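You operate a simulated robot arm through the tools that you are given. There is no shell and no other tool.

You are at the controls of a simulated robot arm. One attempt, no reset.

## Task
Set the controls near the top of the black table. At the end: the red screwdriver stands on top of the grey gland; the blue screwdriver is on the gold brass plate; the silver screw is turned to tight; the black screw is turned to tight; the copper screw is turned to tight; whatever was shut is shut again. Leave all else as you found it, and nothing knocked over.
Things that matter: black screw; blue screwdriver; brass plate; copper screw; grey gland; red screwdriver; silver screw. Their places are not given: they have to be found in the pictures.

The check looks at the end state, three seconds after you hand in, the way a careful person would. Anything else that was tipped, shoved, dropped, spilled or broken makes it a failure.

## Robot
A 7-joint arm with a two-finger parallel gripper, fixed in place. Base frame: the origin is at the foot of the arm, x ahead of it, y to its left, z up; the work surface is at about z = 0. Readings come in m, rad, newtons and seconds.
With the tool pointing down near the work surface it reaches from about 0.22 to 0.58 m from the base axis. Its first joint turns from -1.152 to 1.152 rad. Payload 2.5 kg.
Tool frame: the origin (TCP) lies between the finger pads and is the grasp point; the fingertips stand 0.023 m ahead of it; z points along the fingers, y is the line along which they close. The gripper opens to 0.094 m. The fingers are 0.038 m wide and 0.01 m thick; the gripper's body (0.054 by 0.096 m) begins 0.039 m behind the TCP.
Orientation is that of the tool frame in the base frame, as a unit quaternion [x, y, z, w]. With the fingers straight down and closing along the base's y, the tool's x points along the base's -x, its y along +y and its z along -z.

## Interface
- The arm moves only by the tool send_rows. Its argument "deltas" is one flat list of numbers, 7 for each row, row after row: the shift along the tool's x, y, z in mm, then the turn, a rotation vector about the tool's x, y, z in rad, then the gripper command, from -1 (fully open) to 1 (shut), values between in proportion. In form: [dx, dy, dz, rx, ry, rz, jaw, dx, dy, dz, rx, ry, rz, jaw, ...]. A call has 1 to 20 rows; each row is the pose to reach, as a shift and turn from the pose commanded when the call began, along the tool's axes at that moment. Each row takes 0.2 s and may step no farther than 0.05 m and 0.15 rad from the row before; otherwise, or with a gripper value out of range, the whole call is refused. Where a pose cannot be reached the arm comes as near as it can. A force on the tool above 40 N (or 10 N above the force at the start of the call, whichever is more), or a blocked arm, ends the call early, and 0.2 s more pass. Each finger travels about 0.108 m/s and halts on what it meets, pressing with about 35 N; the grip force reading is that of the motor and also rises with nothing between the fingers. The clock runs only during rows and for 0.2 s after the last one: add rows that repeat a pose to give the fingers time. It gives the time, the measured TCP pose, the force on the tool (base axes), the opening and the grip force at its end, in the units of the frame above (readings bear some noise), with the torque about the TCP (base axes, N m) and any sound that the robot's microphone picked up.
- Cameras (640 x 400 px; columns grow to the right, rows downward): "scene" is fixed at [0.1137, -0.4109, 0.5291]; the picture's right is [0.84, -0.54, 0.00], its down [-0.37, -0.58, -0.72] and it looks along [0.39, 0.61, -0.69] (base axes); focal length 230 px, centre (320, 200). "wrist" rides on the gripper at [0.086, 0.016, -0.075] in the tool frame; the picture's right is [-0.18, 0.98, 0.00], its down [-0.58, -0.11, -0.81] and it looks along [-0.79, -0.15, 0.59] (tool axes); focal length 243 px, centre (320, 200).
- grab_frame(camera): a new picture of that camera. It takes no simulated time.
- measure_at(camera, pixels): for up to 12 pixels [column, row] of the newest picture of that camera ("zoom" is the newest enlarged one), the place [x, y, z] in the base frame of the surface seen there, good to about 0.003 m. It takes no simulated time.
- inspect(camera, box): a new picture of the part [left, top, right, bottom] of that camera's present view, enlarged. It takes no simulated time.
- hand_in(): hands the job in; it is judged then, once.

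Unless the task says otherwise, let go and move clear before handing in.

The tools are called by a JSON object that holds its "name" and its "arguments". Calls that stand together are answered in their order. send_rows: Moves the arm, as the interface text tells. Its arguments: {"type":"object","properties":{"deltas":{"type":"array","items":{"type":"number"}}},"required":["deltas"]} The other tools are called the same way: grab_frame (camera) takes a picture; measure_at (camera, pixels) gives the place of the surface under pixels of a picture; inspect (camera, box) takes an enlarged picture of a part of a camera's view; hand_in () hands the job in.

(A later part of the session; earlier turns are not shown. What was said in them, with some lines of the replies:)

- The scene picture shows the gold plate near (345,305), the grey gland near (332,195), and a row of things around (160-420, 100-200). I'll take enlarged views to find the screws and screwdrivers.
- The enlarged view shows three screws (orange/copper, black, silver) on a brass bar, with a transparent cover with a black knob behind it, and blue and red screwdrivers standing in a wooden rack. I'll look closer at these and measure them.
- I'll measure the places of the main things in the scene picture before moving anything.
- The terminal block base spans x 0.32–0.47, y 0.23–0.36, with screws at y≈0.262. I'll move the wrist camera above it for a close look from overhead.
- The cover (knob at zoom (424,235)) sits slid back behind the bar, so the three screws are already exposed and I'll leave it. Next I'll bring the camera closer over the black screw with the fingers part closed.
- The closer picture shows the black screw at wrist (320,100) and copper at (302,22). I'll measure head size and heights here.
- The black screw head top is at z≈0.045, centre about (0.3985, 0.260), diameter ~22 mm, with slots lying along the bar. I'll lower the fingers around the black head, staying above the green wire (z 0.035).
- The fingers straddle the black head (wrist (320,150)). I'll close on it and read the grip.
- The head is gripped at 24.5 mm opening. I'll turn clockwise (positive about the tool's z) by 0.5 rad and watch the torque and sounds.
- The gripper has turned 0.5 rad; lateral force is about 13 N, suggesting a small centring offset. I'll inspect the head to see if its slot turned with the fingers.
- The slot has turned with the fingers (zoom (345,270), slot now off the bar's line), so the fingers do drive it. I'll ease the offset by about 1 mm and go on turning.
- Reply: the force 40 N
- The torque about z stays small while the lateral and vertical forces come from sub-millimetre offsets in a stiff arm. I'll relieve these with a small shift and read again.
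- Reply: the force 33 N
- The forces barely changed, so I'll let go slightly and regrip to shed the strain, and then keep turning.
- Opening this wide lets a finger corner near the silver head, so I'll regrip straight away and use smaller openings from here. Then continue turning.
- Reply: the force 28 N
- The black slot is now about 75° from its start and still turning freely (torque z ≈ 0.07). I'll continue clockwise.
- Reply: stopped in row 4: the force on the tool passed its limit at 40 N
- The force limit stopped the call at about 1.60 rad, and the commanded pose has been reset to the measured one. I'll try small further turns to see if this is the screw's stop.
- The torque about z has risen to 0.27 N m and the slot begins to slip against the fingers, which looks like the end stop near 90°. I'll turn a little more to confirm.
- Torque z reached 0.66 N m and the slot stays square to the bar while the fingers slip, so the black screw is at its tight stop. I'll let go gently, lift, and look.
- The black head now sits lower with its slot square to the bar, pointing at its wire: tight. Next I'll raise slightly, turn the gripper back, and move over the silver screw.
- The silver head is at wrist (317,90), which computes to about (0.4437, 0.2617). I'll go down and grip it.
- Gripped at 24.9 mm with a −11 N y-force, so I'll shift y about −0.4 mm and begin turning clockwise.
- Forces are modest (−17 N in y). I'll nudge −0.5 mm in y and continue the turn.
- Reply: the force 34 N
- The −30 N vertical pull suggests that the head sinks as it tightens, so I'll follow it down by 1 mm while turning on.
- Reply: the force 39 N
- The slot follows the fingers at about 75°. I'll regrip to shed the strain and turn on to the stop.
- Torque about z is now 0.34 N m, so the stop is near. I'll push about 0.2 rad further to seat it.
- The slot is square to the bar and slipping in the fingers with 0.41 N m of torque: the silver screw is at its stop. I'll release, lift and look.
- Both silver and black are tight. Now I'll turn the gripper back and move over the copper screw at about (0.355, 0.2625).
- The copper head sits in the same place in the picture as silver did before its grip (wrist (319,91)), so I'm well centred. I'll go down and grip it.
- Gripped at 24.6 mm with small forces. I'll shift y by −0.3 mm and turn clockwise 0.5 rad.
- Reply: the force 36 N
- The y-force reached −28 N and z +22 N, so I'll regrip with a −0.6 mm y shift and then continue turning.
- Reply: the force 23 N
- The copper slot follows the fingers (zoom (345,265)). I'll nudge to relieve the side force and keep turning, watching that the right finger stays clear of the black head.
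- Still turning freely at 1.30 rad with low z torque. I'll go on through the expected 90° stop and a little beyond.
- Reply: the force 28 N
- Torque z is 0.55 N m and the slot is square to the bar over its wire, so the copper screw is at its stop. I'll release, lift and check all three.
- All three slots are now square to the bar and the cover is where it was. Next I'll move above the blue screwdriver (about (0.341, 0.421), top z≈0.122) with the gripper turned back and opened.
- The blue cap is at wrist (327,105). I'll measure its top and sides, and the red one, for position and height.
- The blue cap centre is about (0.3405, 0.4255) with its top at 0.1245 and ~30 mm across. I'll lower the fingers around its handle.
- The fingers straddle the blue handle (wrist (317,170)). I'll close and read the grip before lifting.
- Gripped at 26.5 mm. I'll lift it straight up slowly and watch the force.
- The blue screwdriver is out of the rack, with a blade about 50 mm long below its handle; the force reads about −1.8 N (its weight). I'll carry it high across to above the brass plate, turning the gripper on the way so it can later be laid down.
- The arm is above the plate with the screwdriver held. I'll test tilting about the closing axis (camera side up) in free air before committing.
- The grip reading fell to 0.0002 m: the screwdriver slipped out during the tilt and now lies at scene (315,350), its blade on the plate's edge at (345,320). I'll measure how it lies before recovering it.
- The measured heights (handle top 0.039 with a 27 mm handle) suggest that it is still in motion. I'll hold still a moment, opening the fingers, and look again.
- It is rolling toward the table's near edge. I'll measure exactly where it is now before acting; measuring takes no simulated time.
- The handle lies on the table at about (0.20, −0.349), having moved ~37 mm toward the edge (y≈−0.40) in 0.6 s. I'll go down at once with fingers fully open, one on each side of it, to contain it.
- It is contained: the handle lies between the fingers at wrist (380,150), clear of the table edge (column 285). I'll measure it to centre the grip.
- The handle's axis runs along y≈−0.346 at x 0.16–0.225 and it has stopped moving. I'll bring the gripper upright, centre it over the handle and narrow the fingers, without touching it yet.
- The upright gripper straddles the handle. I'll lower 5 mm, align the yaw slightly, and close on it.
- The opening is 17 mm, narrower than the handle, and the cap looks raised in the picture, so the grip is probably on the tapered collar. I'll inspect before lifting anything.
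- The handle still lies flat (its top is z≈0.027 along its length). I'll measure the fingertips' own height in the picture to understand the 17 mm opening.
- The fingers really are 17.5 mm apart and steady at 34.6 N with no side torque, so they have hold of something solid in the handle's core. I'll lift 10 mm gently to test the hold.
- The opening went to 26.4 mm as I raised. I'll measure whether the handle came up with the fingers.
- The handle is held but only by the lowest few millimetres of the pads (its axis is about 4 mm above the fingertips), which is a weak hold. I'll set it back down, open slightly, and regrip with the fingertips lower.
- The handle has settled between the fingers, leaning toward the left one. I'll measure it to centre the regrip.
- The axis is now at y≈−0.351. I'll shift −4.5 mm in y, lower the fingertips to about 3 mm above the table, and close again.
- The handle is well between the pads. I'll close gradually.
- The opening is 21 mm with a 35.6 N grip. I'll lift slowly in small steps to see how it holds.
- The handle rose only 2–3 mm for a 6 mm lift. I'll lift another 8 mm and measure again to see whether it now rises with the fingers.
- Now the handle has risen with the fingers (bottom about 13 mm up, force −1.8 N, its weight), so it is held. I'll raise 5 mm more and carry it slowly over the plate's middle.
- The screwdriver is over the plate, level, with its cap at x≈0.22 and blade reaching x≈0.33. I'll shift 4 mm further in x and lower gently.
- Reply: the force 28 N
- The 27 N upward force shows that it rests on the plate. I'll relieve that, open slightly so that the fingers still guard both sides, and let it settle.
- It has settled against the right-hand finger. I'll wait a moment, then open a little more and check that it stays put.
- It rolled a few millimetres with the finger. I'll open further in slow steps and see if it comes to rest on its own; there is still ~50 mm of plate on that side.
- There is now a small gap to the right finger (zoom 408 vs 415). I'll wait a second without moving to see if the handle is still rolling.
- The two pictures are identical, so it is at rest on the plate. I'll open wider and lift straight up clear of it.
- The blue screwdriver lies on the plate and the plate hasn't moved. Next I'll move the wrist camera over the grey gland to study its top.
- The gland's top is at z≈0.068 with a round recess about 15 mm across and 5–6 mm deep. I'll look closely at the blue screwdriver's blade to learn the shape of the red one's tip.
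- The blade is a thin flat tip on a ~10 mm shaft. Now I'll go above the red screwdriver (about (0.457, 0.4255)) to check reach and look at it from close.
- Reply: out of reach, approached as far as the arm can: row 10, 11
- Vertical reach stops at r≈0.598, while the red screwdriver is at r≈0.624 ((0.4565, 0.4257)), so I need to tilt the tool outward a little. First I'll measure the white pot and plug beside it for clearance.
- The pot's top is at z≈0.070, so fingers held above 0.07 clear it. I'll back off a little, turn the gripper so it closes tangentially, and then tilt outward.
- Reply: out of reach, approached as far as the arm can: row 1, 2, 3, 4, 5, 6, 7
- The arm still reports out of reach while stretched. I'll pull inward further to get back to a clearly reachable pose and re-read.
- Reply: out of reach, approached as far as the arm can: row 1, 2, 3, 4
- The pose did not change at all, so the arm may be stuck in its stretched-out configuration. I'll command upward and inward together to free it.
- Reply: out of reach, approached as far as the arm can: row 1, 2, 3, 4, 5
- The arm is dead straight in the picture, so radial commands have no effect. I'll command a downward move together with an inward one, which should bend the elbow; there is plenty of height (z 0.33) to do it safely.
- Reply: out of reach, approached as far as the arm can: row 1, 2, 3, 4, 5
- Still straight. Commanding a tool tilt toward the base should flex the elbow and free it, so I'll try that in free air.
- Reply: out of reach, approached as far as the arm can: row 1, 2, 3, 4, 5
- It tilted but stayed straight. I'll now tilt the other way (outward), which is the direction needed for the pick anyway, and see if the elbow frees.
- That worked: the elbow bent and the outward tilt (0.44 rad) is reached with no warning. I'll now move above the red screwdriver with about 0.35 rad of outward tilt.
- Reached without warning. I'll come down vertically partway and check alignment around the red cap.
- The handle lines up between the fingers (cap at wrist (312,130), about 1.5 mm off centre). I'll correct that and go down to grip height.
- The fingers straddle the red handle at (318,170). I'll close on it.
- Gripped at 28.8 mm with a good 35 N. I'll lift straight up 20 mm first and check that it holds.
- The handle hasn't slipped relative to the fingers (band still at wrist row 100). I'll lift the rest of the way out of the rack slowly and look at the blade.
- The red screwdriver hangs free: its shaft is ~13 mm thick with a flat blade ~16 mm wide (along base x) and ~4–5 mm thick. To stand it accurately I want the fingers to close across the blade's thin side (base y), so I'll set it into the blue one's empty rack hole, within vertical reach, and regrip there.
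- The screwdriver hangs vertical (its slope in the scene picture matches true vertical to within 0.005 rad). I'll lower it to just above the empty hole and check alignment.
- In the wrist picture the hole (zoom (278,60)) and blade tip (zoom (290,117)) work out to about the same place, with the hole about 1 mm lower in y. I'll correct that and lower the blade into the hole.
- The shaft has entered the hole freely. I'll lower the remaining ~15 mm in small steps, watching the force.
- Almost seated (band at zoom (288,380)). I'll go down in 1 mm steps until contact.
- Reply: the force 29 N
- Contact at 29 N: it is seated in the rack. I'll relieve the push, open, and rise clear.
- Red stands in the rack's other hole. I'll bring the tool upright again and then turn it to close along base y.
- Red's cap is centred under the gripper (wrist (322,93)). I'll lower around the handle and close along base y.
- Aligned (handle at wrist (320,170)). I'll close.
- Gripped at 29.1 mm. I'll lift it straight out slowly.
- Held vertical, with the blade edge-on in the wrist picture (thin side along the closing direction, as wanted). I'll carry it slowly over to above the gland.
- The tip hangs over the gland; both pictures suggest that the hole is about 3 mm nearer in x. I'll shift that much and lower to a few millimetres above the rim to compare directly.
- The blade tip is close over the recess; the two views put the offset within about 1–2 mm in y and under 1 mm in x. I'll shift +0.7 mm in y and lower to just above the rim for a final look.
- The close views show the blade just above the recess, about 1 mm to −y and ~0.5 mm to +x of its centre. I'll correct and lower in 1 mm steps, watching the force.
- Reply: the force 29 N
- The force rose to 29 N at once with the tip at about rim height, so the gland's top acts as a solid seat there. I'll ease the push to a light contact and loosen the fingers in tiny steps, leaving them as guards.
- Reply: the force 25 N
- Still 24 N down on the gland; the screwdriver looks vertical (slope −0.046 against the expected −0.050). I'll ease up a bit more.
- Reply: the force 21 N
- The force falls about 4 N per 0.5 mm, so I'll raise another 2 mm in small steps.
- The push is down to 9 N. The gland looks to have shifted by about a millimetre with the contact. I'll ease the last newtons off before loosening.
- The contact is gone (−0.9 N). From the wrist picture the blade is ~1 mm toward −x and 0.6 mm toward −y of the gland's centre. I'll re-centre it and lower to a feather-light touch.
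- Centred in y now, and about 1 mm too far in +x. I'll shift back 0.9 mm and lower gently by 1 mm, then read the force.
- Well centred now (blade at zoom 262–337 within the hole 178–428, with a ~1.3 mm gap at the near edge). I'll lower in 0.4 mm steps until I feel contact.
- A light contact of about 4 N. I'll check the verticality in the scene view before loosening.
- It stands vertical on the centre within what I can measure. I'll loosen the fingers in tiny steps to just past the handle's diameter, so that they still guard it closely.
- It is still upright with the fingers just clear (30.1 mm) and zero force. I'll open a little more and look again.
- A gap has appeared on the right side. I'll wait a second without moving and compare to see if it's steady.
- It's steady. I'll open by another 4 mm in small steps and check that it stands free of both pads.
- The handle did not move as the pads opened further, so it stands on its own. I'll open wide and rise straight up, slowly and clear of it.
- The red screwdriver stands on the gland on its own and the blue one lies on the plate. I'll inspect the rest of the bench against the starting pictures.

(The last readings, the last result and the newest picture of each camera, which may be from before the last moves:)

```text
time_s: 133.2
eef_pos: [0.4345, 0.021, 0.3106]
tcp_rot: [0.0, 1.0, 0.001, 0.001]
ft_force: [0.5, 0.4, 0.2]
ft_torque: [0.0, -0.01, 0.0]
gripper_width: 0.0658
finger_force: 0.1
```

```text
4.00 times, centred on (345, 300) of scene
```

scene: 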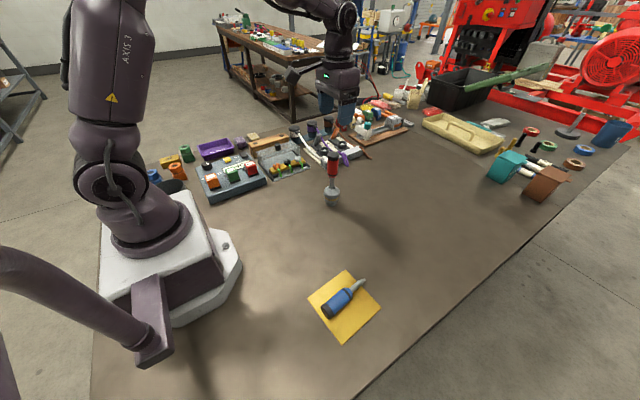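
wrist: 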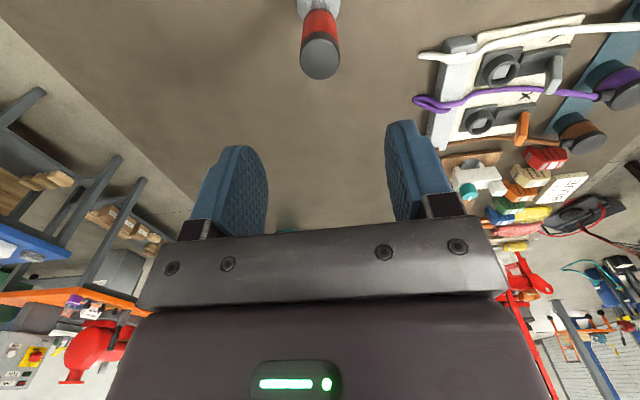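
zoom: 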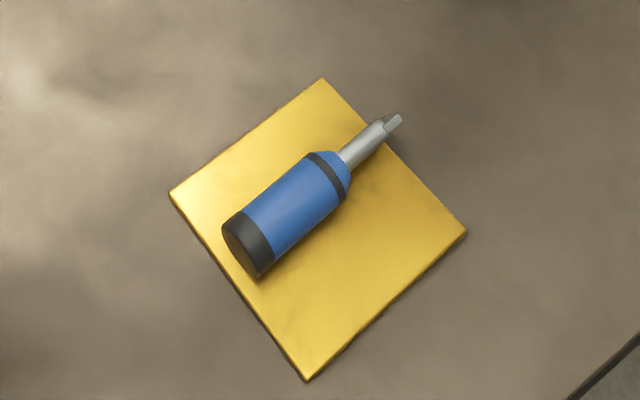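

Everything else matches the starting pictures and the cover hasn't moved. I'll take one last overhead look at the three screw slots to confirm that they're all fully turned.

{"name": "send_rows", "arguments": {"deltas": [12, 43, 0, 0, 0, 0, -0.4, 25, 86, 0, 0, 0, 0, -0.4, 37, 129, 0, 0, 0, 0, -0.4, 50, 172, 0, 0, 0, 0, -0.4, 62, 215, 0, 0, 0, 0, -0.4, 74.5, 257, 0, 0, 0, 0, -0.4, 74.5, 257, 45, 0, 0, 0, -0.4, 74.5, 257, 90, 0, 0, 0, -0.4, 74.5, 257, 90, 0, 0, 0, -0.4]}}

{"name": "inspect", "arguments": {"camera": "wrist", "box": [250, 0, 370, 140]}}

{"name": "inspect", "arguments": {"camera": "scene", "box": [290, 140, 386, 220]}}

```text
time_s: 135.2
eef_pos: [0.3592, 0.2782, 0.2203]
tcp_rot: [-0.001, 1.0, 0.001, 0.002]
ft_force: [1.4, -1.2, 0.6]
ft_torque: [0.0, 0.0, -0.04]
gripper_width: 0.0659
finger_force: 0.1
```

```text
2.86 times, centred on (310, 70) of wrist
```

zoom: 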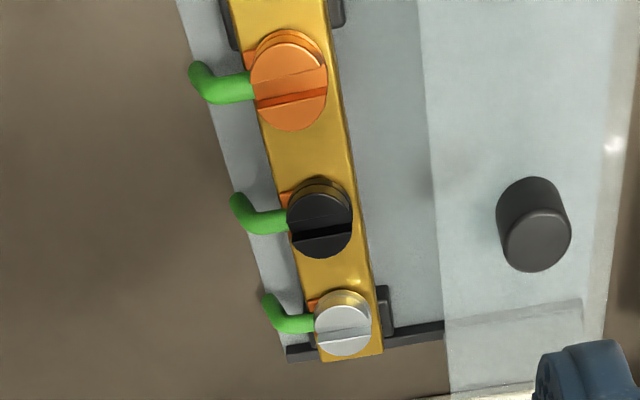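

```text
5.00 times, centred on (338, 180) of scene
```

zoom: 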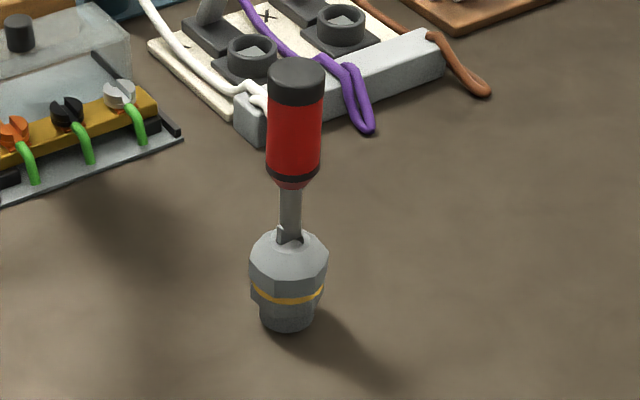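

All three slots lie square to the bar (zoom (290,95), (320,233), (345,336)), the red screwdriver is still standing, and the fingers are empty and clear. I'll rise a little and then hand in.

{"name": "send_rows", "arguments": {"deltas": [0, 0, -30, 0, 0, 0, -0.4, 0, 0, -60, 0, 0, 0, -0.4, 0, 0, -90, 0, 0, 0, -0.4, 0, 0, -90, 0, 0, 0, -0.4, 0, 0, -90, 0, 0, 0, -0.4]}}

{"name": "grab_frame", "arguments": {"camera": "scene"}}

```text
time_s: 136.4
eef_pos: [0.3599, 0.2796, 0.3105]
tcp_rot: [0.001, 1.0, 0.001, 0.002]
ft_force: [0.8, -0.2, 1.0]
ft_torque: [0.01, 0.0, 0.0]
gripper_width: 0.0658
finger_force: 0.0
```

```text
taken
```

scene: 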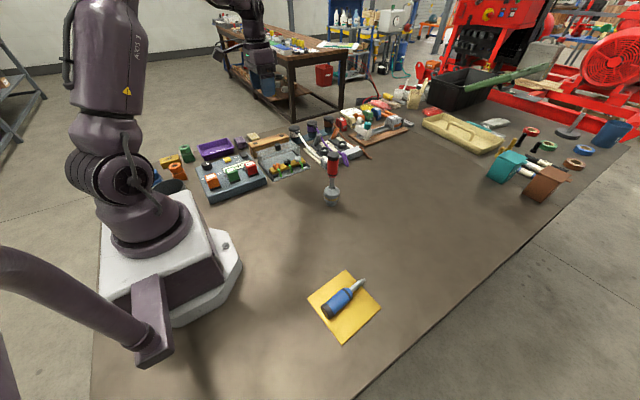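

The last picture shows red standing on the gland at (332,180), blue on the plate at (343,300), the screws turned, and everything else in place with the arm clear. I'm handing in now.

{"name": "hand_in", "arguments": {}}

```text
The job is handed in.
```

I handed the job in. By the last pictures, every item on the list was done, though I don't have the check's verdict.

- **Screws:** I turned the black, silver and copper screws clockwise with the fingers until each hit its stop. All three slots now sit square to the brass bar.
- **Blue screwdriver:** It lies at rest on the brass plate, with the blade tip overhanging the edge by about 5 mm. It slipped out of the grip while I was carrying it and rolled toward the table edge. I contained it with the fingers, picked it up and put it on the plate. I saw nothing else disturbed.
- **Red screwdriver:** It stands blade-down on the gland, upright and steady for about six seconds after the fingers opened. It rests on the blade's small flat end, so it is not very firmly seated. The gland may have shifted by about a millimetre while I was placing it.
- **Cover over the screws:** It was already slid back when I started, so I left it where it was. I saw nothing else that had been shut.

The rest of the bench matched the starting pictures, and the arm was empty and clear of everything when I handed in.
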